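You operate a simulated robot arm through the tools that you are given. There is no shell and no other tool.

You are at the controls of a simulated robot arm. One attempt, no reset.

JOB
Wrap the tokens in the roller, then stand them on the green mat.
Fine: roller arm in to wind, out at the end; wind till the paper closes. Set down upright: stack of tokens. Where these are worked on the way, their far stop is far enough and under half their travel is too little: roller arm.

It is judged by the outcome, as a careful person would: the job done as asked, and still so three seconds after it is handed in. It fails if anything else is knocked over, pushed out of place, dropped, spilled or broken.

ROBOT AND FRAMES
A 5-joint arm with a two-finger parallel gripper, fixed in place. Base frame: the origin is at the foot of the arm, x ahead of it, y to its left, z up; the work surface is at about z = 0.8. Readings come in m, rad, newtons and seconds.
It reaches about 1.134 m from its shoulder. Its first joint turns from -2.601 to 2.601 rad. Payload 1.57 kg.
The TCP is the grasp point between the finger pads, 0.03 m short of the fingertips. In the tool frame z runs along the fingers and y along their closing line. Largest opening 0.11 m; finger width 0.024, thickness 0.012; the body of the gripper, 0.048 by 0.112 m, starts 0.078 m behind the TCP.
Orientation is told as [roll, pitch, yaw] about the base's x, y, z axes, in that order, counted from this pose: with the fingers straight down and closing along the base's y, the tool's x points along the base's -x, its y along +y and its z along -z.

CONTROLS
- The arm moves only by the tool play_rows. Its argument "series" is a list of rows, each a list of 3 entries, a list of its own where there are three numbers: the shift along the base's x, y, z in units of 25 mm (1.0 is 25 mm), then the turn, a rotation vector about the base's x, y, z in units of 8 degrees (1.0 is 8 degrees), then the opening in per cent of the stroke, from 0 (shut) to 100 (fully open). In form: [[[dx, dy, dz], [wx, wy, wz], grip], ...]. A call has 1 to 20 rows; each row shifts and turns the commanded pose from where the row before left it. A call with a number of a shift or a turn outside -1 to 1 is refused whole. Each row takes 0.2 s and may step no farther than 0.05 m and 0.15 rad from the row before; otherwise, or with a gripper value out of range, the whole call is refused. Where a pose cannot be reached the arm comes as near as it can. A force on the tool above 40 N (or 10 N above the force at the start of the call, whichever is more), or a blocked arm, ends the call early, and 0.2 s more pass. Each finger travels about 0.072 m/s and halts on what it meets, pressing with about 30 N; the grip force reading is that of the motor and also rises with nothing between the fingers. The clock runs only during rows and for 0.2 s after the last one: add rows that do not move to give the fingers time. The reply holds the time, the measured pose of the TCP, the force on the tool along the base axes, the opening and the grip force, in the units named above and with some noise, with the torque about the TCP (base axes, N m) and any sound that the robot's microphone picked up.
- Cameras (640 x 400 px; columns grow to the right, rows downward): "scene" is fixed at [0.0489, 0.6502, 1.4101]; the picture's right is [-0.28, -0.96, 0.00], its down [-0.69, 0.20, -0.69] and it looks along [0.66, -0.20, -0.72] (base axes); focal length 248 px, centre (320, 200). "wrist" rides on the gripper at [0.07, 0.016, -0.141] in the tool frame; the picture's right is [-0.23, 0.97, 0.00], its down [-0.85, -0.20, -0.48] and it looks along [-0.47, -0.11, 0.88] (tool axes); focal length 222 px, centre (320, 200). There is no depth. A picture from a camera that has moved, and an enlarged one, comes with that camera's place and axes in the base frame and with its lens.
- capture(camera): a new picture of that camera. No time passes.
- raise_lower(by): slides the trunk up (or, below 0, down) by that many m; the arm rides with it, the base frame stays. It gives what a move gives, with no picture.
- close_up(camera, box): a new picture of the part [left, top, right, bottom] of that camera's present view, enlarged. No time passes.
- close_job(): hands the job in; it is judged then, once.

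Nothing tells you positions but the pictures and the camera data. Unless the task says otherwise, let go and move clear before handing in.

The tools are called after "Request:" as name(argument=value, ...) on one line, values as JSON. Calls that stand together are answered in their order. play_rows: Moves the arm, as the interface text tells. Its arguments: {"type":"object","properties":{"series":{"type":"array"}},"required":["series"]} The other tools are called the same way: raise_lower (by) slides the trunk up or down; capture (camera) takes a picture; close_up (camera, box) takes an enlarged picture of a part of a camera's view; close_job () hands the job in.

At the start:

```text
time_s: 0.0
tcp_pos: [0.5735, 0.3664, 1.1299]
tool_rot: [0.001, -0.001, -0.001]
contact_force: [0.3, 0.0, 0.2]
moment: [0.01, 0.01, 0.02]
opening: 0.1099
grasp_force: 0.1
trunk travel left (down, up): [-0.864, 0.106]
```

scene: 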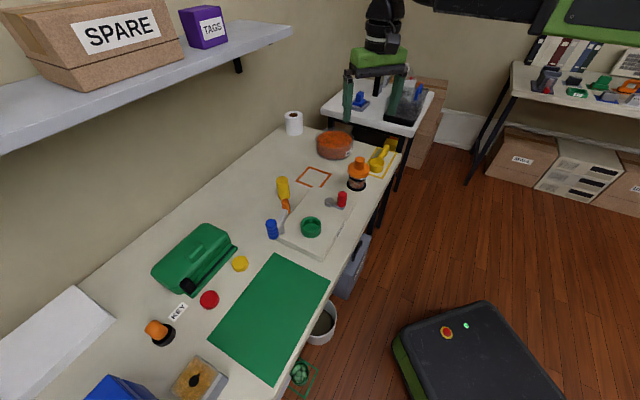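
wrist: 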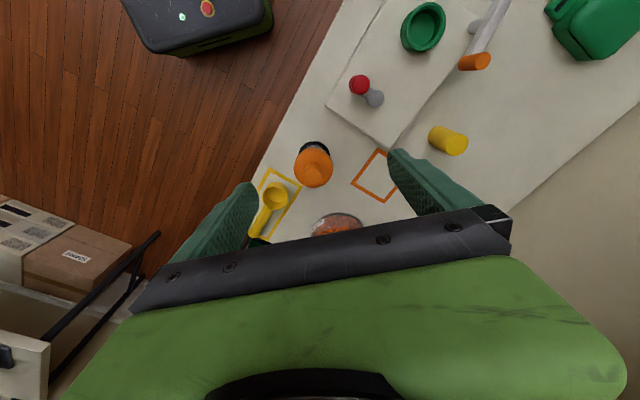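

I see a workbench with a base plate carrying a green cup, a small red-knobbed arm and a yellow/orange handle, plus a green mat and loose discs. I'll look closer before moving anything.

Request:
close_up(camera="scene", box=[240, 150, 400, 270])

Request:
close_up(camera="scene", box=[120, 210, 340, 400])

Request:
close_up(camera="wrist", box=[300, 0, 640, 220])

Request:
close_up(camera="scene", box=[270, 90, 450, 210])

```text
3.33 times, centred on (320, 210) of scene
camera zoom: at [0.0489, 0.6502, 1.4101], right [-0.28, -0.96, 0.0], down [-0.69, 0.2, -0.69], along [0.66, -0.2, -0.72], focal length 825 px, centre (320, 167)
```

zoom: 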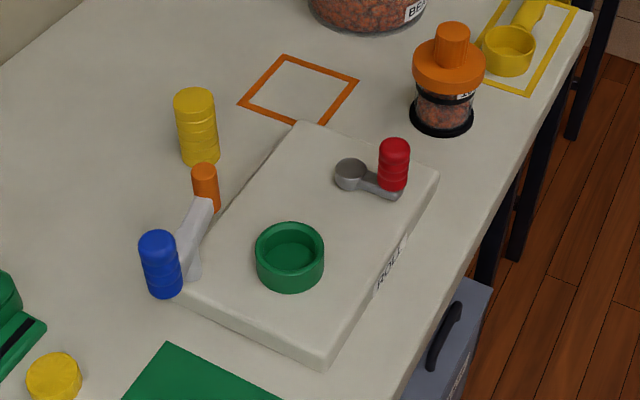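

```text
2.11 times, centred on (230, 305) of scene
camera zoom: at [0.0489, 0.6502, 1.4101], right [-0.28, -0.96, 0.0], down [-0.69, 0.2, -0.69], along [0.66, -0.2, -0.72], focal length 521 px, centre (510, -21)
```

zoom: 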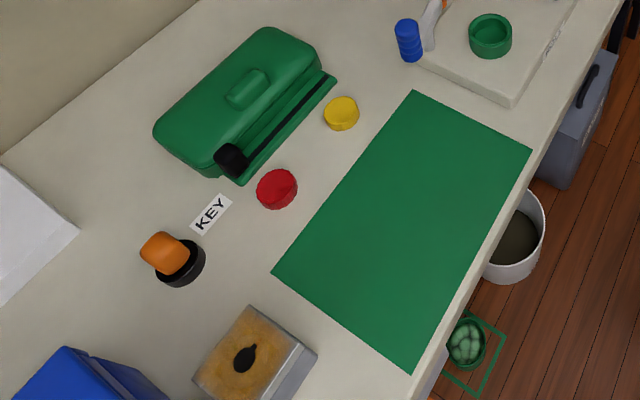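

```text
1.82 times, centred on (470, 110) of wrist
camera zoom: at [0.5029, 0.3827, 1.2731], right [0.23, 0.97, 0.0], down [0.85, -0.2, 0.48], along [0.47, -0.11, -0.88], focal length 404 px, centre (47, 364)
```

zoom: 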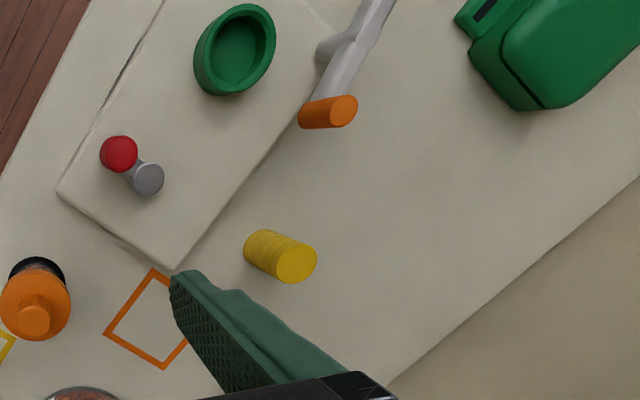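

```text
3.33 times, centred on (360, 150) of scene
camera zoom: at [0.0489, 0.6502, 1.4101], right [-0.28, -0.96, 0.0], down [-0.69, 0.2, -0.69], along [0.66, -0.2, -0.72], focal length 825 px, centre (187, 367)
```

zoom: 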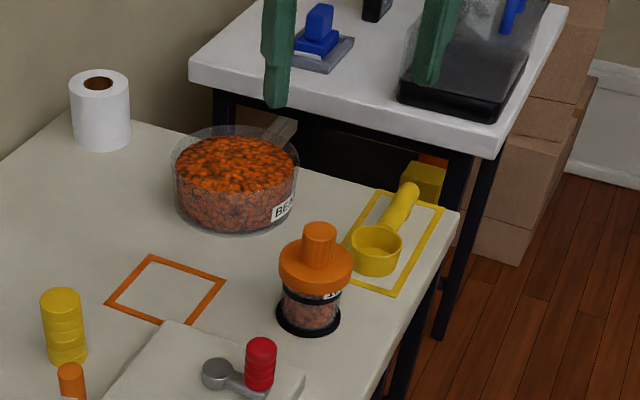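

The plate marked ROLL holds a green cup, a red-handled crank and a swing arm with an orange end, and the yellow and blue ribbed stacks stand beside it. I'll check the shelf and shift the wrist camera above the plate for a better view.

Request:
close_up(camera="scene", box=[0, 0, 320, 200])

Request:
play_rows(series=[[[0, 1, 0], [0, 0, 0], 100], [[0, 1, 0], [0, 0, 0], 100], [[0, 1, 0], [0, 0, 0], 100], [[0, 1, 0], [0, 0, 0], 100]])

Request:
capture(camera="wrist")

Request:
capture(camera="scene")

```text
2.00 times, centred on (160, 100) of scene
camera zoom: at [0.0489, 0.6502, 1.4101], right [-0.28, -0.96, 0.0], down [-0.69, 0.2, -0.69], along [0.66, -0.2, -0.72], focal length 495 px, centre (640, 400)
```

zoom: 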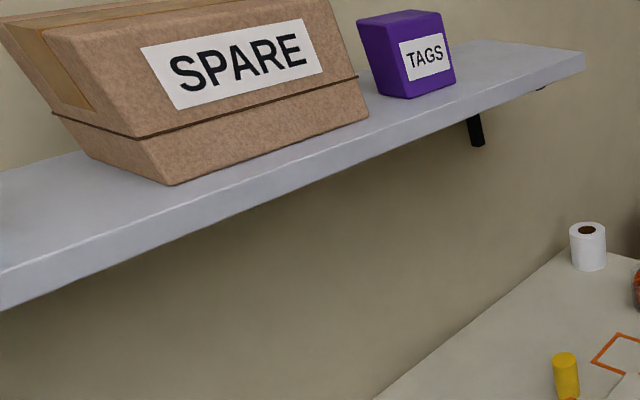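

```text
time_s: 1.0
tcp_pos: [0.5715, 0.468, 1.131]
tool_rot: [0.0, 0.0, 0.001]
contact_force: [-0.8, 0.4, 0.0]
moment: [-0.03, -0.03, 0.01]
opening: 0.11
grasp_force: 0.1
trunk travel left (down, up): [-0.864, 0.106]
```

```text
taken
camera wrist: at [0.5027, 0.4838, 1.2729], right [0.23, 0.97, 0.0], down [0.85, -0.2, 0.48], along [0.47, -0.11, -0.88], focal length 222 px, centre (320, 200)
```

wrist: 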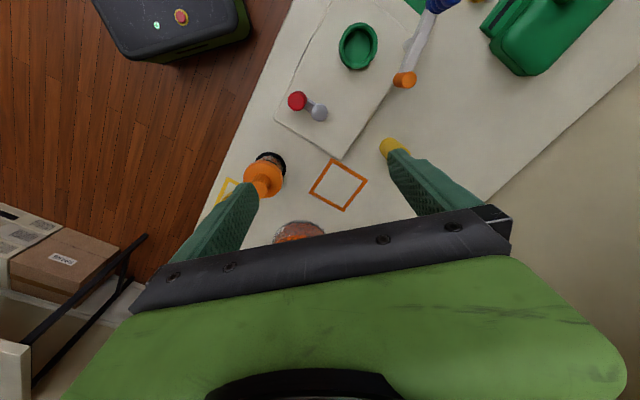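

```text
taken
```

scene: 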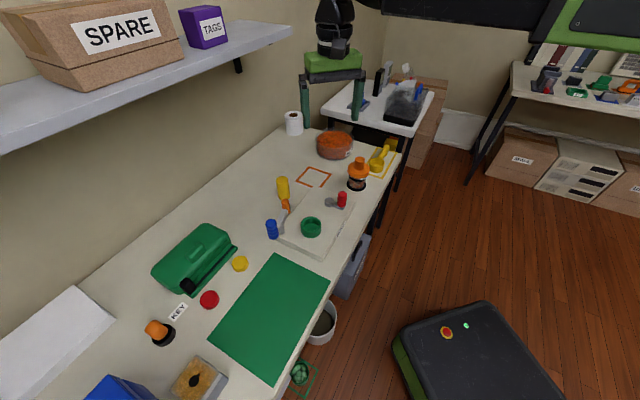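

The white lever beside the plate carries a blue grip at one end and an orange piece at the other. I'll zoom in to be sure of its parts.

Request:
close_up(camera="wrist", box=[260, 0, 500, 150])

Request:
close_up(camera="scene", box=[250, 165, 370, 255])

```text
2.67 times, centred on (380, 75) of wrist
camera zoom: at [0.5027, 0.4838, 1.2729], right [0.23, 0.97, 0.0], down [0.85, -0.2, 0.48], along [0.47, -0.11, -0.88], focal length 592 px, centre (160, 533)
```

zoom: 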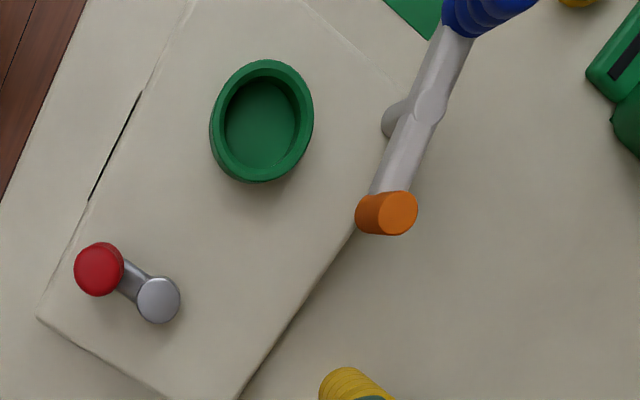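

```text
4.44 times, centred on (310, 210) of scene
camera zoom: at [0.0489, 0.6502, 1.4101], right [-0.28, -0.96, 0.0], down [-0.69, 0.2, -0.69], along [0.66, -0.2, -0.72], focal length 1100 px, centre (364, 156)
```

zoom: 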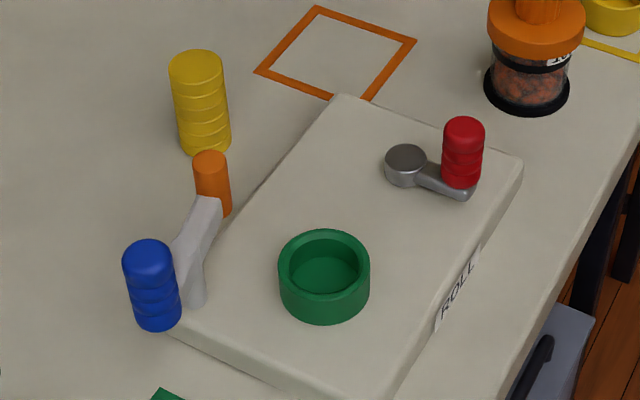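

The layout is clearer now: the blue grip turns a lever that swings the orange roller toward the green cup, the red handle is the crank, and the yellow stack is the tokens. I'll turn the gripper square to the bench and move toward the yellow stack for a look.

Request:
play_rows(series=[[[0.4, 0.65, -0.67], [0, 0, 1], 100], [[0.4, 0.65, -0.67], [0, 0, 1], 100], [[0.4, 0.65, -0.67], [0, 0, 1], 100], [[0.4, 0.65, -0.67], [0, 0, 1], 100], [[0.4, 0.65, -0.67], [0, 0, 1], 100], [[0.4, 0.65, -0.67], [0, 0, 0.45], 100]])

Request:
capture(camera="wrist")

Request:
capture(camera="scene")

```text
time_s: 2.4
tcp_pos: [0.6335, 0.5625, 1.1316]
tool_rot: [0.0, -0.001, 0.764]
contact_force: [0.4, 0.3, -0.1]
moment: [0.01, -0.01, 0.01]
opening: 0.11
grasp_force: 0.1
out of reach, approached as far as the arm can: row 1, 2, 3, 4, 5, 6
trunk travel left (down, up): [-0.864, 0.106]
```

```text
taken
camera wrist: at [0.5712, 0.5276, 1.2729], right [-0.51, 0.86, 0.0], down [0.76, 0.45, 0.48], along [0.41, 0.24, -0.88], focal length 222 px, centre (320, 200)
```

wrist: 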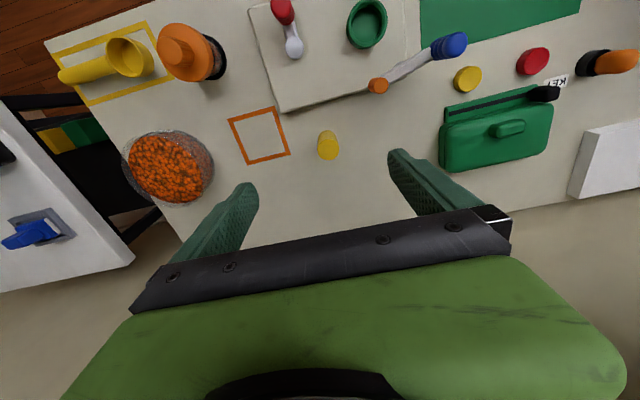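

```text
taken
```

scene: 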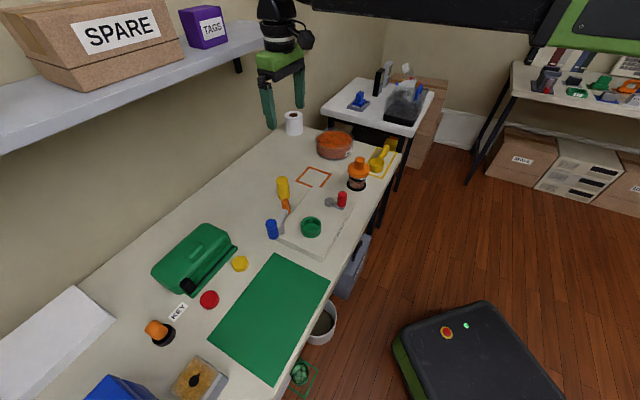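

The arm would not go lower than z≈1.13 here, so I need the trunk down. I'll lower it by 0.12 m, which leaves the fingertips well above everything, and check.

Request:
raise_lower(by=-0.12)

Request:
capture(camera="wrist")

Request:
capture(camera="scene")

```text
time_s: 3.9
tcp_pos: [0.6338, 0.5625, 1.0117]
tool_rot: [0.001, -0.001, 0.761]
contact_force: [0.9, 0.3, 0.2]
moment: [-0.02, 0.0, -0.05]
opening: 0.1101
grasp_force: 0.0
trunk travel left (down, up): [-0.744, 0.226]
```

```text
taken
camera wrist: at [0.5709, 0.5271, 1.1532], right [-0.51, 0.86, 0.0], down [0.76, 0.45, 0.48], along [0.41, 0.24, -0.88], focal length 222 px, centre (320, 200)
```

wrist: 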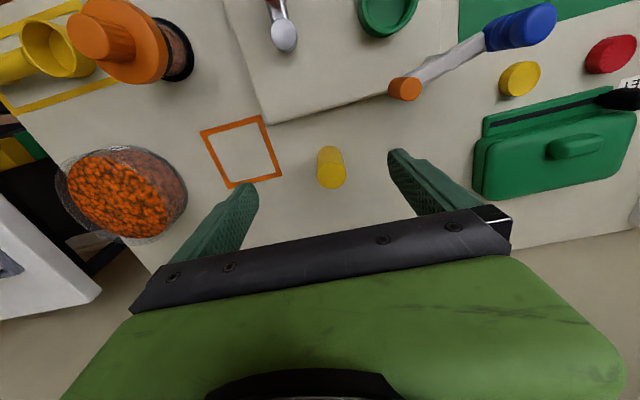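

```text
taken
```

scene: 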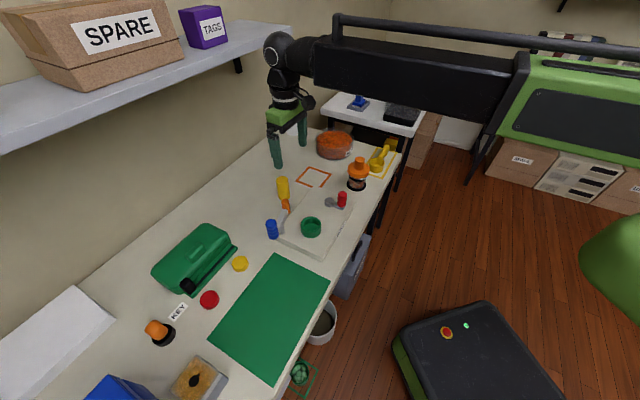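

The gripper is now at z≈1.01 with the yellow stack nearly between the fingers; I place its axis at about (0.657, 0.597), top z≈0.88. I'll centre over it and check.

Request:
play_rows(series=[[[0.46, 0.69, 0], [0, 0, 0], 100], [[0.46, 0.69, 0], [0, 0, 0], 100], [[0, 0, 0], [0, 0, 0], 100]])

Request:
capture(camera="wrist")

Request:
capture(camera="scene")

```text
time_s: 4.7
tcp_pos: [0.6568, 0.5971, 1.0118]
tool_rot: [0.0, 0.0, 0.763]
contact_force: [-0.3, -0.5, -0.4]
moment: [0.01, 0.0, 0.0]
opening: 0.1098
grasp_force: 0.0
trunk travel left (down, up): [-0.744, 0.226]
```

```text
taken
camera wrist: at [0.5941, 0.5615, 1.1531], right [-0.51, 0.86, 0.0], down [0.76, 0.44, 0.48], along [0.41, 0.24, -0.88], focal length 222 px, centre (320, 200)
```

wrist: 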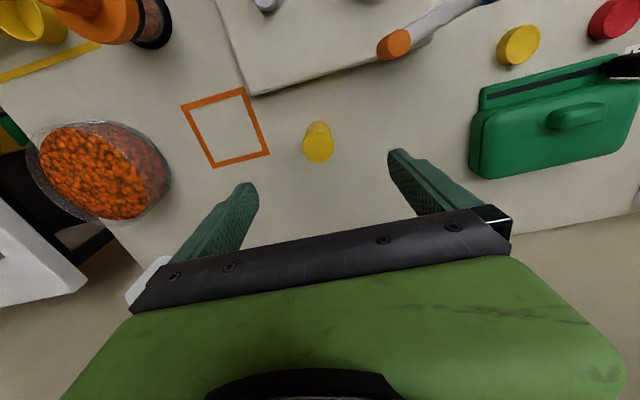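

```text
taken
```

scene: 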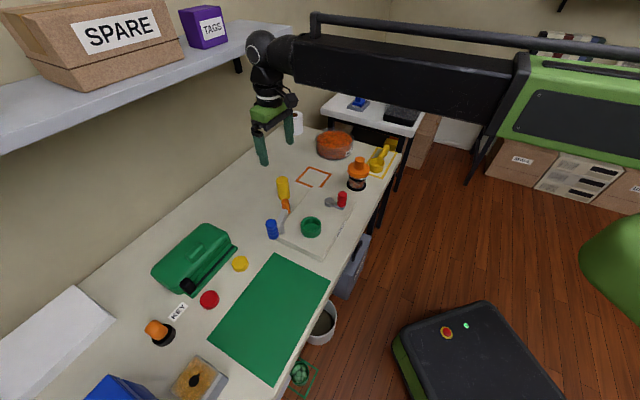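

The stack's top sits almost exactly under the grasp point. I'll lower the trunk in two steps around it.

Request:
raise_lower(by=-0.1)

Request:
capture(camera="wrist")

Request:
capture(camera="scene")

```text
time_s: 6.0
tcp_pos: [0.6569, 0.5973, 0.9112]
tool_rot: [0.0, 0.002, 0.761]
contact_force: [0.0, 0.4, 0.6]
moment: [0.04, 0.03, -0.02]
opening: 0.1101
grasp_force: 0.1
trunk travel left (down, up): [-0.644, 0.326]
```

```text
taken
camera wrist: at [0.594, 0.5614, 1.0532], right [-0.51, 0.86, 0.0], down [0.76, 0.44, 0.48], along [0.41, 0.24, -0.88], focal length 222 px, centre (320, 200)
```

wrist: 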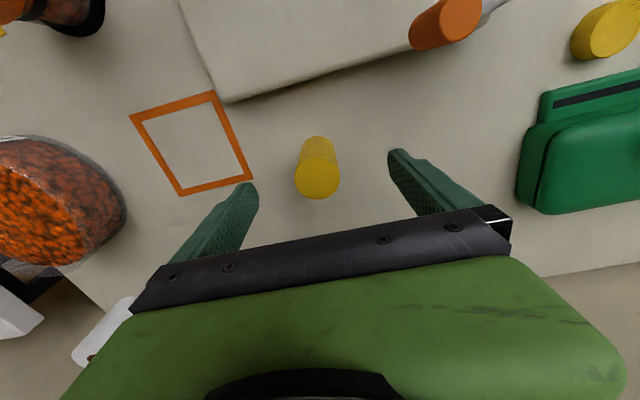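

```text
taken
```

scene: 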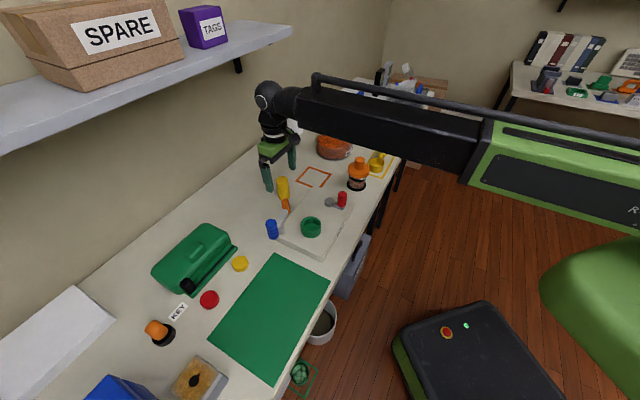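

Alignment is within a few millimetres. I'll trim it slightly and lower the last 5 cm.

Request:
play_rows(series=[[[0.2, -0.03, 0], [0, 0, 0], 100]])

Request:
raise_lower(by=-0.05)

Request:
capture(camera="wrist")

Request:
close_up(camera="scene", box=[240, 110, 360, 220])

```text
time_s: 6.4
tcp_pos: [0.66, 0.5974, 0.9115]
tool_rot: [-0.002, 0.0, 0.761]
contact_force: [-0.6, 0.1, 0.6]
moment: [0.0, 0.0, -0.01]
opening: 0.1099
grasp_force: 0.0
trunk travel left (down, up): [-0.644, 0.326]
```

```text
time_s: 7.3
tcp_pos: [0.6607, 0.5961, 0.8617]
tool_rot: [0.001, -0.002, 0.761]
contact_force: [0.3, 0.1, -0.4]
moment: [0.03, -0.01, -0.03]
opening: 0.1101
grasp_force: 0.0
trunk travel left (down, up): [-0.594, 0.376]
```

```text
taken
camera wrist: at [0.5992, 0.5604, 1.0031], right [-0.51, 0.86, 0.0], down [0.76, 0.44, 0.48], along [0.41, 0.24, -0.88], focal length 222 px, centre (320, 200)
```

wrist: 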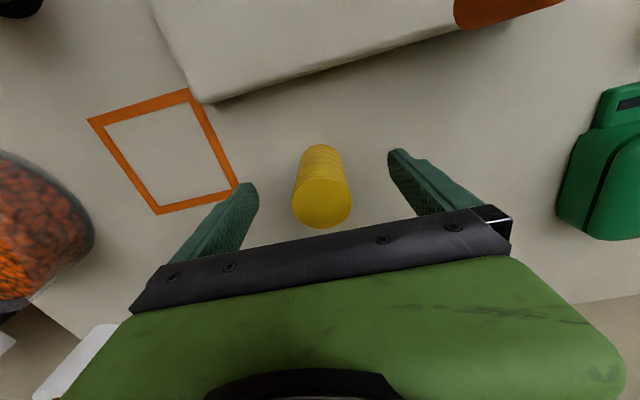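

```text
3.64 times, centred on (300, 165) of scene
camera zoom: at [0.0489, 0.6502, 1.4101], right [-0.28, -0.96, 0.0], down [-0.69, 0.2, -0.69], along [0.66, -0.2, -0.72], focal length 900 px, centre (393, 327)
```

zoom: 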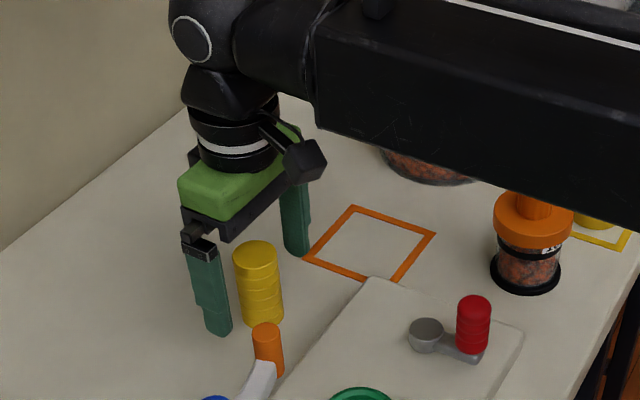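

The fingers straddle the stack with the tips about 3 cm above the bench. I'll close on it.

Request:
play_rows(series=[[[0, 0, 0], [0, 0, 0], 60], [[0, 0, 0], [0, 0, 0], 40], [[0, 0, 0], [0, 0, 0], 20], [[0, 0, 0], [0, 0, 0], 10], [[0, 0, 0], [0, 0, 0], 10], [[0, 0, 0], [0, 0, 0], 10]])

Request:
capture(camera="wrist")

```text
time_s: 8.8
tcp_pos: [0.6614, 0.5965, 0.8609]
tool_rot: [0.001, 0.0, 0.76]
contact_force: [-0.4, -0.4, 1.3]
moment: [0.0, -0.01, 0.01]
opening: 0.0389
grasp_force: 30.3
trunk travel left (down, up): [-0.594, 0.376]
```

```text
taken
camera wrist: at [0.5992, 0.5605, 1.0031], right [-0.51, 0.86, 0.0], down [0.76, 0.45, 0.48], along [0.41, 0.24, -0.88], focal length 222 px, centre (320, 200)
```

wrist: 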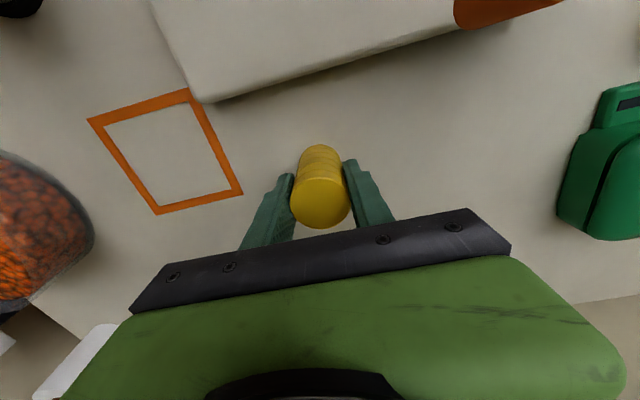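

The grip holds at 38.9 mm and about 30 N. I'll lift straight up about 14 cm, easing back from the shelf.

Request:
play_rows(series=[[[0, 0, 0.5], [0, 0, 0], 10], [[0, 0, 1], [0, 0, 0], 10], [[0, 0, 1], [0, 0, 0], 10], [[-0.4, -0.2, 1], [0, 0, 0], 10], [[-0.4, -0.2, 1], [0, 0, 0], 10], [[-0.4, -0.2, 1], [0, 0, 0], 10], [[0, 0, 0], [0, 0, 0], 10]])

Request:
capture(camera="wrist")

Request:
capture(camera="scene")

```text
time_s: 10.3
tcp_pos: [0.6312, 0.5795, 0.8615]
tool_rot: [0.0, -0.001, 0.76]
contact_force: [-1.3, -0.3, -0.3]
moment: [0.0, 0.05, 0.02]
opening: 0.0386
grasp_force: 30.3
out of reach, approached as far as the arm can: row 1, 2, 3, 4, 5, 6
trunk travel left (down, up): [-0.594, 0.376]
```

```text
taken
camera wrist: at [0.5688, 0.5454, 1.0031], right [-0.51, 0.86, 0.0], down [0.76, 0.45, 0.48], along [0.41, 0.24, -0.88], focal length 222 px, centre (320, 200)
```

wrist: 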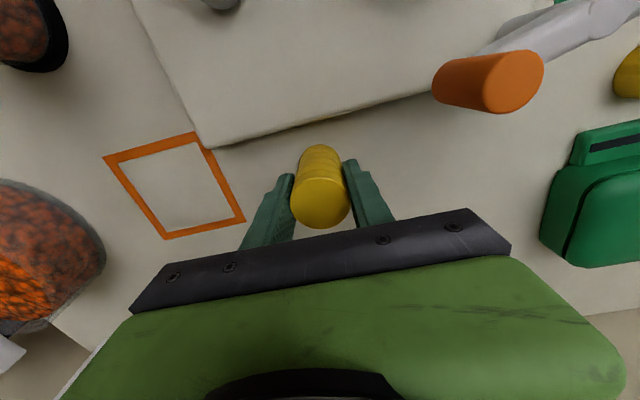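

```text
taken
```

scene: 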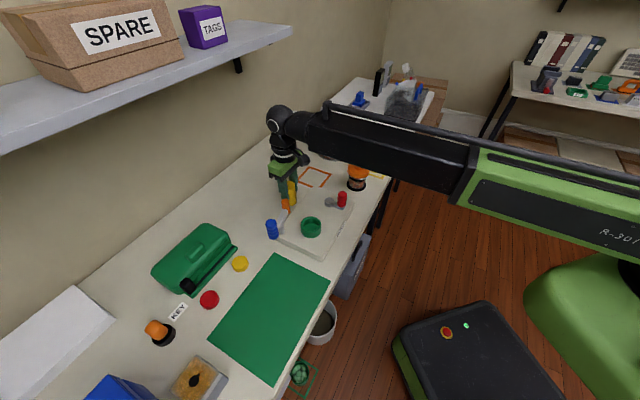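

The arm itself holds a fixed height, so only the trunk changes z; the stack just slid 3 cm along the bench, still upright in the grip. I'll raise with the trunk from now on.

Request:
raise_lower(by=0.14)

Request:
capture(camera="wrist")

Request:
capture(camera="scene")

```text
time_s: 12.0
tcp_pos: [0.6311, 0.5808, 1.001]
tool_rot: [0.001, 0.0, 0.761]
contact_force: [0.6, -0.4, -1.5]
moment: [0.01, -0.01, 0.03]
opening: 0.039
grasp_force: 29.9
trunk travel left (down, up): [-0.734, 0.236]
```

```text
taken
camera wrist: at [0.569, 0.5455, 1.1429], right [-0.51, 0.86, 0.0], down [0.76, 0.45, 0.48], along [0.41, 0.24, -0.88], focal length 222 px, centre (320, 200)
```

wrist: 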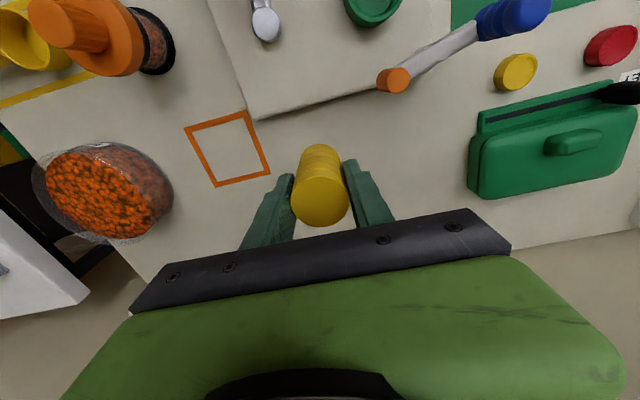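

```text
taken
```

scene: 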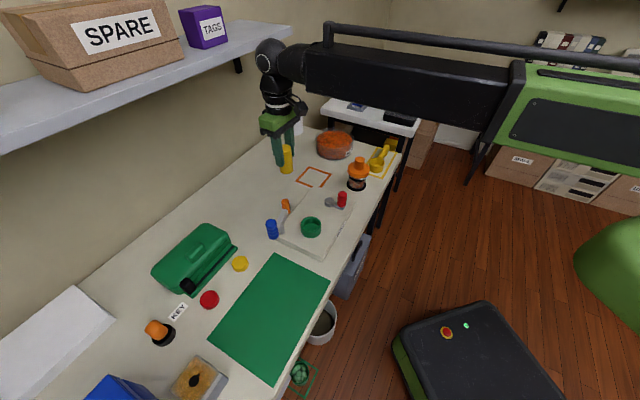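

The stack is clear of the bench at z≈1.0. I'll carry it toward the cup and look partway to refine the cup's position.

Request:
play_rows(series=[[[-0.9, -0.25, 0], [0, 0, 0], 10], [[-0.9, -0.25, 0], [0, 0, 0], 10], [[-0.9, -0.25, 0], [0, 0, 0], 10], [[-0.9, -0.25, 0], [0, 0, 0], 10], [[0, 0, 0], [0, 0, 0], 10]])

Request:
capture(camera="wrist")

Request:
close_up(camera="wrist", box=[200, 0, 440, 150])

Request:
close_up(camera="scene", box=[250, 165, 370, 255])

```text
time_s: 13.2
tcp_pos: [0.5415, 0.5576, 1.0014]
tool_rot: [0.0, 0.001, 0.762]
contact_force: [0.0, -0.3, -2.3]
moment: [-0.01, 0.01, 0.01]
opening: 0.0387
grasp_force: 30.4
trunk travel left (down, up): [-0.734, 0.236]
```

```text
taken
camera wrist: at [0.4792, 0.5206, 1.143], right [-0.51, 0.86, 0.0], down [0.76, 0.45, 0.48], along [0.41, 0.24, -0.88], focal length 222 px, centre (320, 200)
```

wrist: 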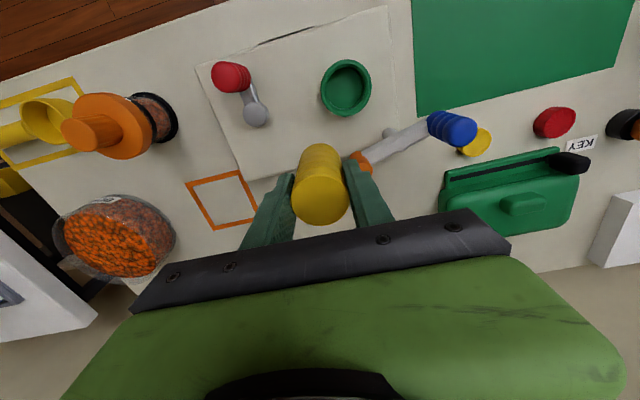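

```text
2.67 times, centred on (320, 75) of wrist
camera zoom: at [0.4792, 0.5206, 1.143], right [-0.51, 0.86, 0.0], down [0.76, 0.45, 0.48], along [0.41, 0.24, -0.88], focal length 592 px, centre (320, 533)
```

zoom: 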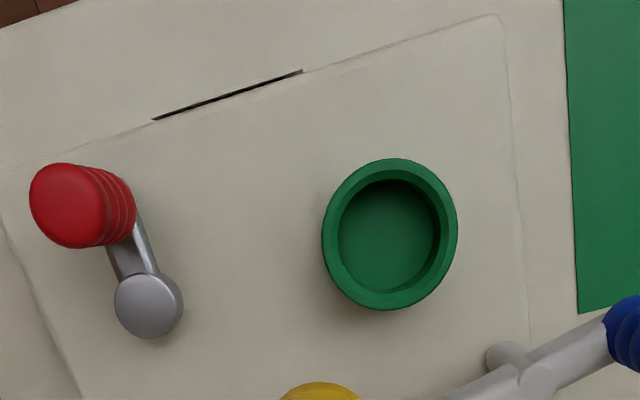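

```text
4.44 times, centred on (310, 210) of scene
camera zoom: at [0.0489, 0.6502, 1.4101], right [-0.28, -0.96, 0.0], down [-0.69, 0.2, -0.69], along [0.66, -0.2, -0.72], focal length 1100 px, centre (364, 156)
```

zoom: 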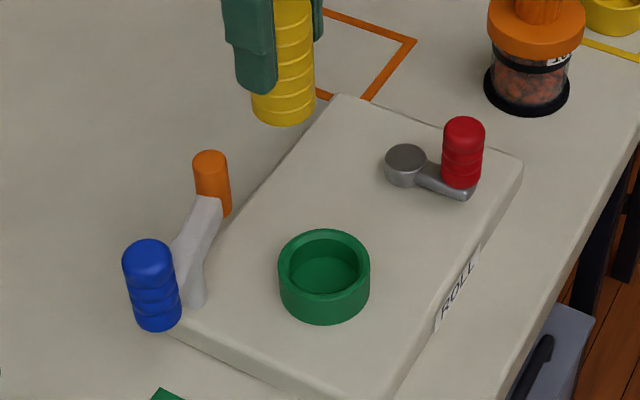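

The cup works out to (0.472, 0.551) with the rim near z 0.859. I'll measure how the stack sits in the fingers so it drops cleanly into the cup.

Request:
close_up(camera="wrist", box=[240, 130, 400, 230])

Request:
close_up(camera="scene", box=[270, 110, 350, 210])

```text
4.00 times, centred on (320, 180) of wrist
camera zoom: at [0.4792, 0.5206, 1.143], right [-0.51, 0.86, 0.0], down [0.76, 0.45, 0.48], along [0.41, 0.24, -0.88], focal length 888 px, centre (320, 280)
```

zoom: 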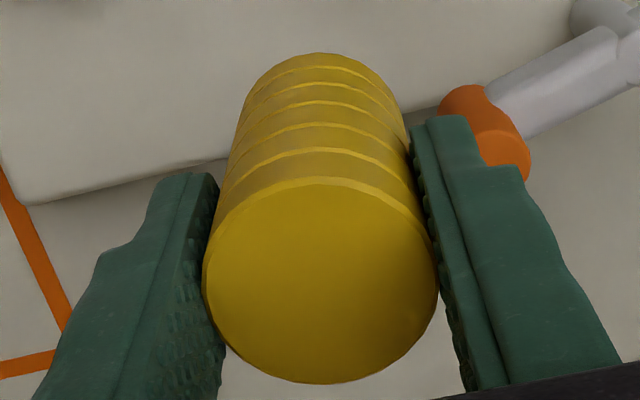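

```text
4.00 times, centred on (310, 160) of scene
camera zoom: at [0.0489, 0.6502, 1.4101], right [-0.28, -0.96, 0.0], down [-0.69, 0.2, -0.69], along [0.66, -0.2, -0.72], focal length 990 px, centre (360, 360)
```

zoom: 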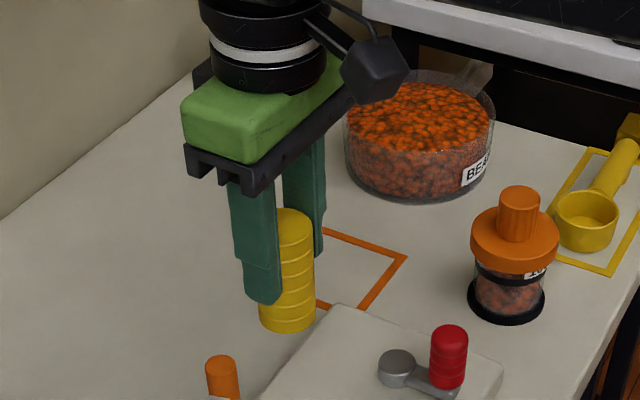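

The stack is centred in the grip to within a millimetre. I'll move over the cup and check the alignment from both cameras.

Request:
play_rows(series=[[[-0.92, -0.08, 0], [0, 0, 0], 10], [[-0.92, -0.08, 0], [0, 0, 0], 10], [[-0.92, -0.08, 0], [0, 0, 0], 10], [[0, 0, 0], [0, 0, 0], 10]])

Request:
close_up(camera="wrist", box=[220, 80, 420, 220])

Request:
close_up(camera="scene", box=[250, 145, 370, 255])

```text
time_s: 14.2
tcp_pos: [0.4718, 0.5497, 1.0014]
tool_rot: [0.0, -0.002, 0.76]
contact_force: [0.0, -0.5, -0.6]
moment: [0.0, 0.01, 0.03]
opening: 0.039
grasp_force: 30.1
trunk travel left (down, up): [-0.734, 0.236]
```

```text
2.86 times, centred on (320, 150) of wrist
camera zoom: at [0.4098, 0.5147, 1.143], right [-0.51, 0.86, 0.0], down [0.76, 0.45, 0.48], along [0.41, 0.24, -0.88], focal length 635 px, centre (320, 343)
```

zoom: 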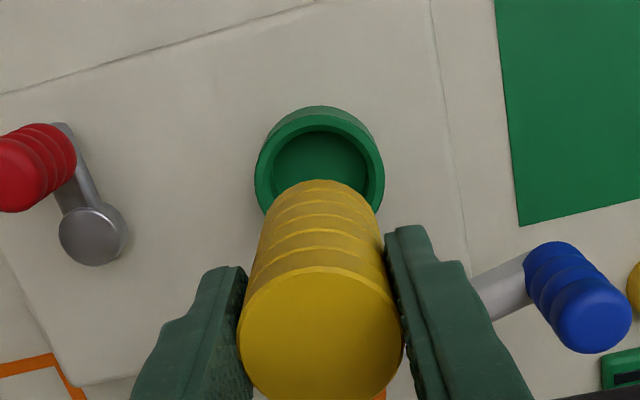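

```text
3.64 times, centred on (310, 200) of scene
camera zoom: at [0.0489, 0.6502, 1.4101], right [-0.28, -0.96, 0.0], down [-0.69, 0.2, -0.69], along [0.66, -0.2, -0.72], focal length 900 px, centre (356, 200)
```

zoom: 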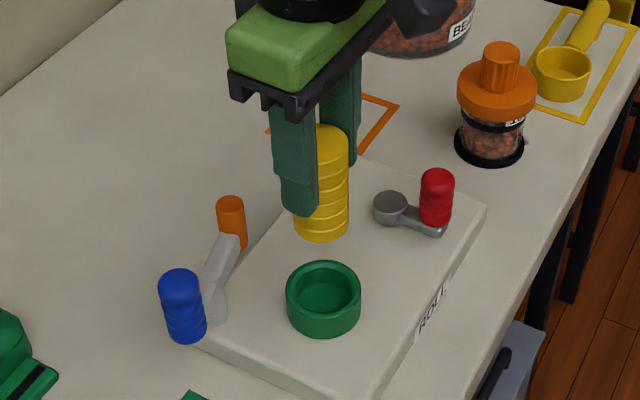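

The cup rim lies directly under the grasp line. I'll lower to just above the rim and check again before inserting.

Request:
raise_lower(by=-0.065)

Request:
close_up(camera="wrist", box=[220, 80, 420, 220])

Request:
close_up(camera="scene", box=[260, 165, 360, 255])

```text
time_s: 15.3
tcp_pos: [0.4718, 0.5509, 0.9368]
tool_rot: [0.0, 0.0, 0.761]
contact_force: [-0.4, -0.4, -1.2]
moment: [-0.03, 0.0, 0.02]
opening: 0.0387
grasp_force: 29.9
trunk travel left (down, up): [-0.669, 0.301]
```

```text
2.86 times, centred on (320, 150) of wrist
camera zoom: at [0.4099, 0.5145, 1.0781], right [-0.51, 0.86, 0.0], down [0.76, 0.45, 0.48], along [0.41, 0.24, -0.88], focal length 635 px, centre (320, 343)
```

zoom: 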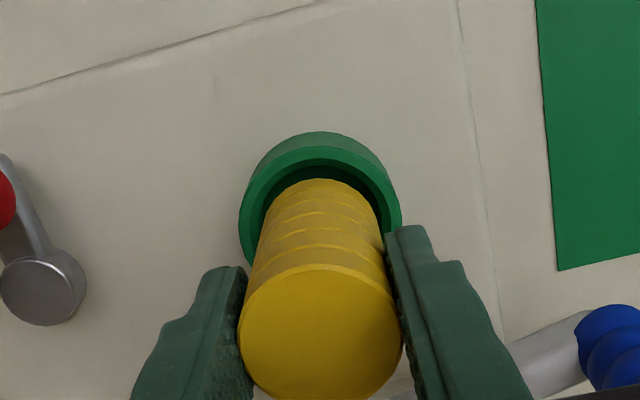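

```text
4.44 times, centred on (310, 210) of scene
camera zoom: at [0.0489, 0.6502, 1.4101], right [-0.28, -0.96, 0.0], down [-0.69, 0.2, -0.69], along [0.66, -0.2, -0.72], focal length 1100 px, centre (364, 156)
```

zoom: 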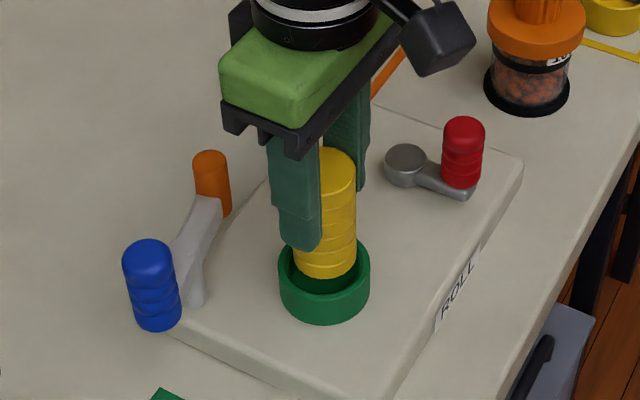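

The stack is concentric with the cup within about 1–2 mm. I'll lower into the cup in small steps while watching the force.

Request:
raise_lower(by=-0.02)

Request:
close_up(camera="scene", box=[260, 165, 360, 255])

```text
time_s: 15.9
tcp_pos: [0.4738, 0.5501, 0.9172]
tool_rot: [-0.001, 0.0, 0.76]
contact_force: [0.1, 0.2, -1.9]
moment: [0.01, -0.03, -0.01]
opening: 0.0386
grasp_force: 30.5
trunk travel left (down, up): [-0.649, 0.321]
```

```text
4.44 times, centred on (310, 210) of scene
camera zoom: at [0.0489, 0.6502, 1.4101], right [-0.28, -0.96, 0.0], down [-0.69, 0.2, -0.69], along [0.66, -0.2, -0.72], focal length 1100 px, centre (364, 156)
```

zoom: 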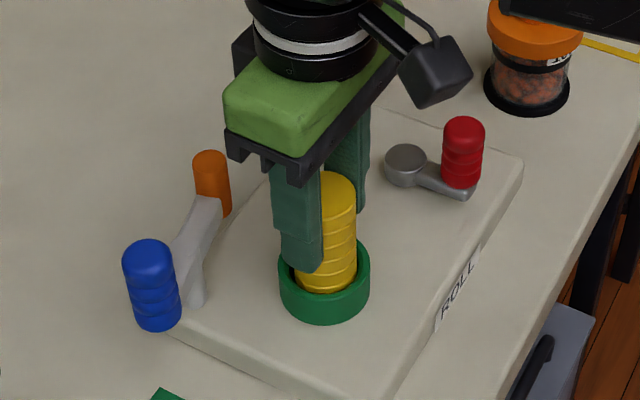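

The stack's foot is inside the rim with no contact force. I'll continue down gently until it seats.

Request:
raise_lower(by=-0.008)

```text
time_s: 16.5
tcp_pos: [0.4727, 0.5498, 0.9087]
tool_rot: [-0.001, 0.0, 0.758]
contact_force: [-0.6, -0.4, -1.0]
moment: [-0.01, 0.02, 0.03]
opening: 0.0387
grasp_force: 29.8
trunk travel left (down, up): [-0.641, 0.329]
```

Request:
raise_lower(by=-0.005)

Request:
close_up(camera="scene", box=[260, 165, 360, 255])

```text
time_s: 17.0
tcp_pos: [0.4723, 0.5493, 0.9039]
tool_rot: [0.002, 0.0, 0.761]
contact_force: [-0.3, 0.0, 12.8]
moment: [-0.02, 0.04, -0.03]
opening: 0.0382
grasp_force: 29.6
trunk travel left (down, up): [-0.636, 0.334]
```

```text
4.44 times, centred on (310, 210) of scene
camera zoom: at [0.0489, 0.6502, 1.4101], right [-0.28, -0.96, 0.0], down [-0.69, 0.2, -0.69], along [0.66, -0.2, -0.72], focal length 1100 px, centre (364, 156)
```

zoom: 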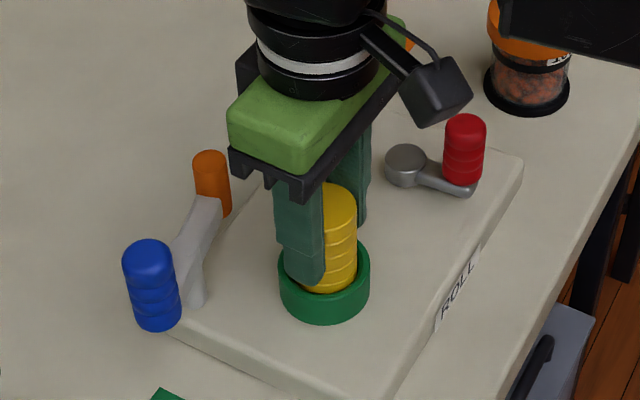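

It has seated at about 13 N of contact, standing inside the cup. I'll release slightly and rise straight up.

Request:
play_rows(series=[[[0, 0, 0], [0, 0, 0], 45], [[0, 0, 0], [0, 0, 0], 55], [[0, 0, 0], [0, 0, 0], 60], [[0, 0, 0], [0, 0, 0], 60]])

Request:
close_up(camera="wrist", box=[220, 80, 420, 220])

Request:
close_up(camera="scene", box=[260, 165, 360, 255])

```text
time_s: 18.0
tcp_pos: [0.472, 0.5505, 0.9033]
tool_rot: [0.0, 0.0, 0.76]
contact_force: [-0.5, 0.1, -0.2]
moment: [-0.01, -0.02, 0.01]
opening: 0.066
grasp_force: 0.1
trunk travel left (down, up): [-0.636, 0.334]
```

```text
2.86 times, centred on (320, 150) of wrist
camera zoom: at [0.4099, 0.5145, 1.0451], right [-0.51, 0.86, 0.0], down [0.76, 0.45, 0.48], along [0.41, 0.24, -0.88], focal length 635 px, centre (320, 343)
```

zoom: 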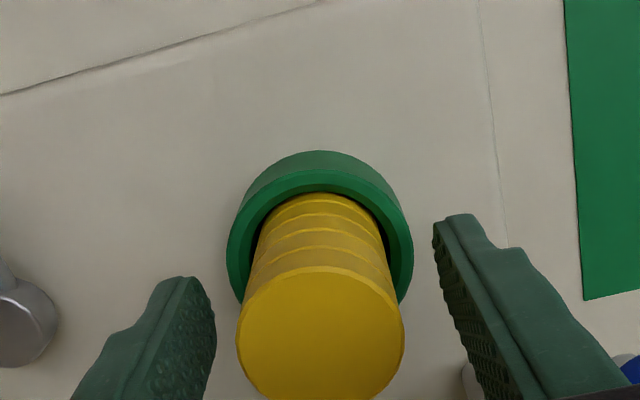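

```text
4.44 times, centred on (310, 210) of scene
camera zoom: at [0.0489, 0.6502, 1.4101], right [-0.28, -0.96, 0.0], down [-0.69, 0.2, -0.69], along [0.66, -0.2, -0.72], focal length 1100 px, centre (364, 156)
```

zoom: 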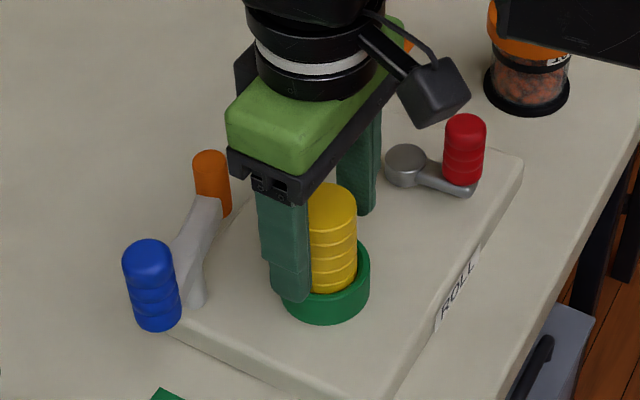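

The stack stands free in the cup. I'll rise 10 cm and then view the lever and its blue grip.

Request:
raise_lower(by=0.11)

Request:
play_rows(series=[[[0, 0, 0], [0, 0, 0], 80]])

Request:
capture(camera="wrist")

Request:
close_up(camera="scene", box=[250, 165, 370, 255])

```text
time_s: 19.5
tcp_pos: [0.4718, 0.5504, 1.0118]
tool_rot: [0.0, 0.001, 0.759]
contact_force: [0.0, -0.6, 0.0]
moment: [0.0, 0.05, -0.01]
opening: 0.0658
grasp_force: 0.1
trunk travel left (down, up): [-0.746, 0.224]
```

```text
time_s: 19.9
tcp_pos: [0.4719, 0.5511, 1.0133]
tool_rot: [0.0, -0.002, 0.76]
contact_force: [-0.6, 0.8, -0.1]
moment: [-0.02, 0.0, -0.04]
opening: 0.0879
grasp_force: 0.1
trunk travel left (down, up): [-0.746, 0.224]
```

```text
taken
camera wrist: at [0.4099, 0.5146, 1.155], right [-0.51, 0.86, 0.0], down [0.76, 0.45, 0.48], along [0.41, 0.24, -0.88], focal length 222 px, centre (320, 200)
```

wrist: 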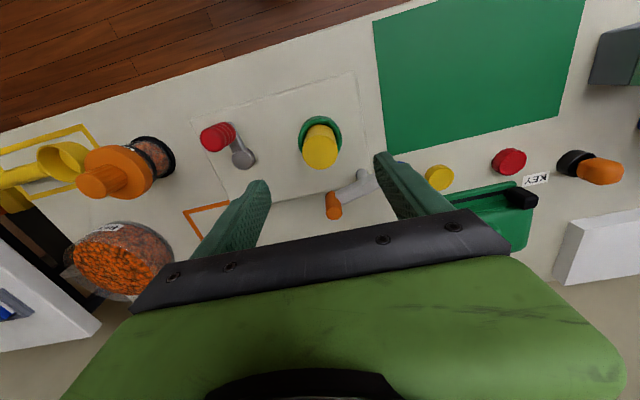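

```text
4.44 times, centred on (310, 210) of scene
camera zoom: at [0.0489, 0.6502, 1.4101], right [-0.28, -0.96, 0.0], down [-0.69, 0.2, -0.69], along [0.66, -0.2, -0.72], focal length 1100 px, centre (364, 156)
```

zoom: 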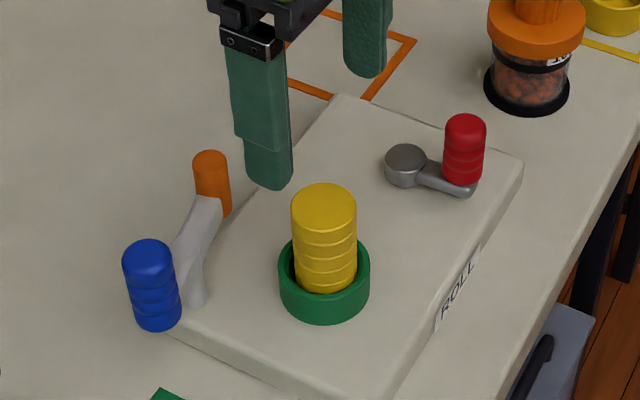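

The tokens stand in the cup. Next I'll swing the roller arm in: I'll turn the gripper so its fingers straddle the blue grip (about (0.451, 0.656)) across its path and hover above it.

Request:
play_rows(series=[[[-0.083, 0.42, 0], [0, 0, -0.92], 80], [[-0.083, 0.42, 0], [0, 0, -0.92], 80], [[-0.083, 0.42, 0], [0, 0, -0.92], 80], [[-0.083, 0.42, 0], [0, 0, -0.92], 80], [[-0.083, 0.42, 0], [0, 0, -0.92], 80], [[-0.083, 0.42, 0], [0, 0, -0.92], 80], [[-0.083, 0.42, 0], [0, 0, -0.92], 80], [[-0.083, 0.42, 0], [0, 0, -0.92], 80], [[-0.083, 0.42, 0], [0, 0, -0.92], 80], [[-0.083, 0.42, 0], [0, 0, -0.92], 80], [[0, 0, 0], [0, 0, 0], 80]])

Request:
capture(camera="wrist")

Request:
capture(camera="scene")

```text
time_s: 22.3
tcp_pos: [0.451, 0.6552, 1.0127]
tool_rot: [0.0, 0.0, -0.526]
contact_force: [-0.6, 0.0, 0.1]
moment: [0.0, 0.02, 0.02]
opening: 0.088
grasp_force: 0.0
trunk travel left (down, up): [-0.746, 0.224]
```

```text
taken
camera wrist: at [0.3984, 0.7049, 1.1551], right [0.69, 0.73, 0.0], down [0.64, -0.6, 0.48], along [0.35, -0.33, -0.88], focal length 222 px, centre (320, 200)
```

wrist: 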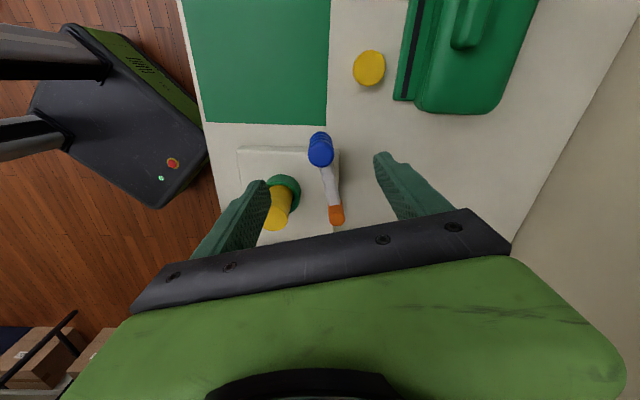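

```text
taken
```

scene: 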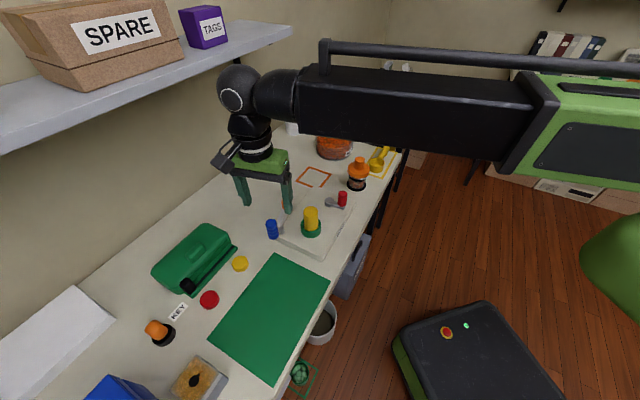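

The blue grip is centred under the grasp point. I'll zoom in to check the lever angle and finger clearance before lowering.

Request:
close_up(camera="wrist", box=[220, 100, 440, 240])

Request:
close_up(camera="scene", box=[210, 140, 350, 260])

```text
2.86 times, centred on (330, 170) of wrist
camera zoom: at [0.3984, 0.7049, 1.1551], right [0.69, 0.73, 0.0], down [0.64, -0.6, 0.48], along [0.35, -0.33, -0.88], focal length 635 px, centre (291, 286)
```

zoom: 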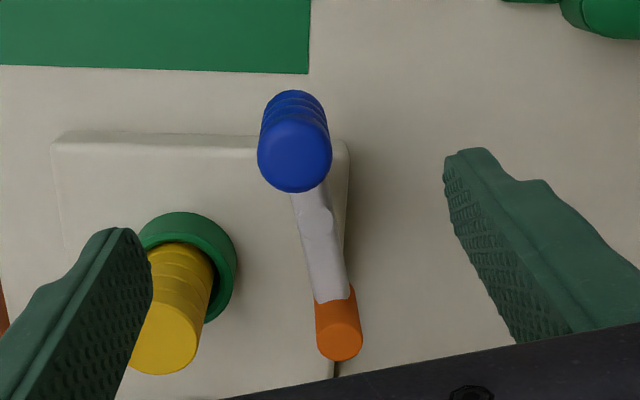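

```text
3.33 times, centred on (280, 200) of scene
camera zoom: at [0.0489, 0.6502, 1.4101], right [-0.28, -0.96, 0.0], down [-0.69, 0.2, -0.69], along [0.66, -0.2, -0.72], focal length 825 px, centre (453, 200)
```

zoom: 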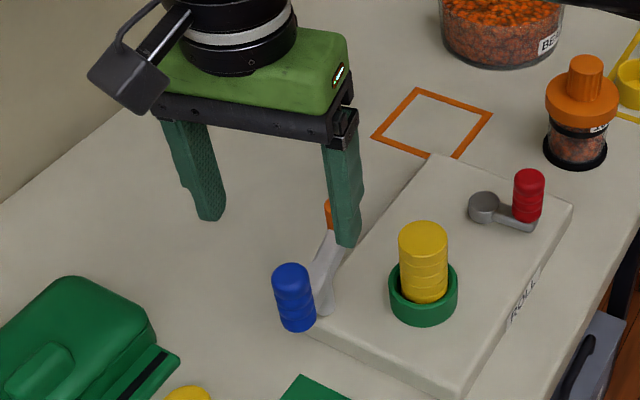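

The fingers will straddle the blue grip cleanly. I'll lower to tip height just above the lever, then close to a loose cage around it.

Request:
raise_lower(by=-0.098)

Request:
play_rows(series=[[[0, 0, 0], [0, 0, 0], 60], [[0, 0, 0], [0, 0, 0], 45], [[0, 0, 0], [0, 0, 0], 34], [[0, 0, 0], [0, 0, 0], 34]])

Request:
capture(camera="wrist")

Request:
close_up(camera="scene", box=[210, 140, 350, 260])

```text
time_s: 23.6
tcp_pos: [0.4521, 0.655, 0.9155]
tool_rot: [0.001, 0.0, -0.523]
contact_force: [-0.6, 0.3, 0.1]
moment: [-0.03, 0.03, 0.03]
opening: 0.0878
grasp_force: 0.0
trunk travel left (down, up): [-0.648, 0.322]
```

```text
time_s: 24.6
tcp_pos: [0.4507, 0.6567, 0.9146]
tool_rot: [0.001, 0.001, -0.523]
contact_force: [-0.3, 0.0, 0.6]
moment: [-0.04, -0.02, -0.01]
opening: 0.0374
grasp_force: 0.1
trunk travel left (down, up): [-0.648, 0.322]
```

```text
taken
camera wrist: at [0.3985, 0.7047, 1.0571], right [0.68, 0.73, 0.0], down [0.64, -0.6, 0.48], along [0.35, -0.33, -0.88], focal length 222 px, centre (320, 200)
```

wrist: 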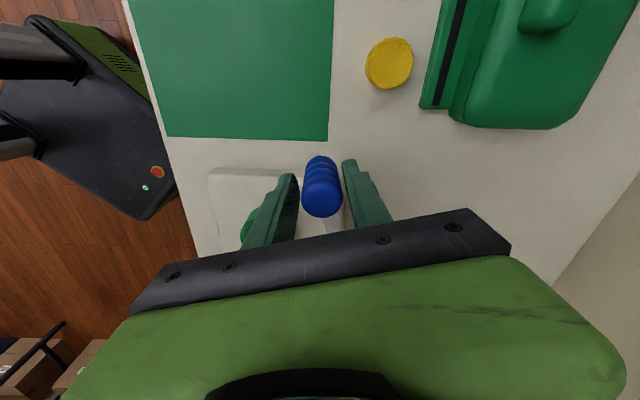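

```text
3.33 times, centred on (280, 200) of scene
camera zoom: at [0.0489, 0.6502, 1.4101], right [-0.28, -0.96, 0.0], down [-0.69, 0.2, -0.69], along [0.66, -0.2, -0.72], focal length 825 px, centre (453, 200)
```

zoom: 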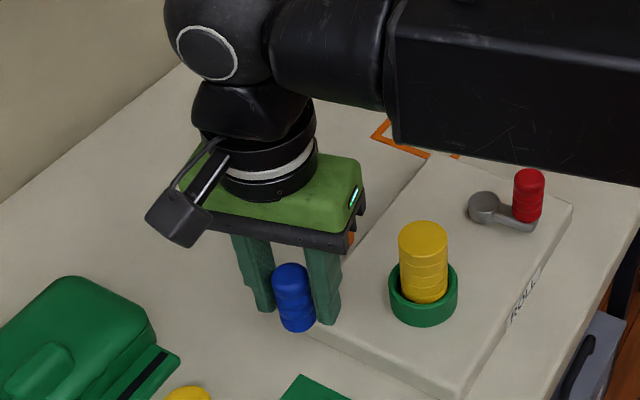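

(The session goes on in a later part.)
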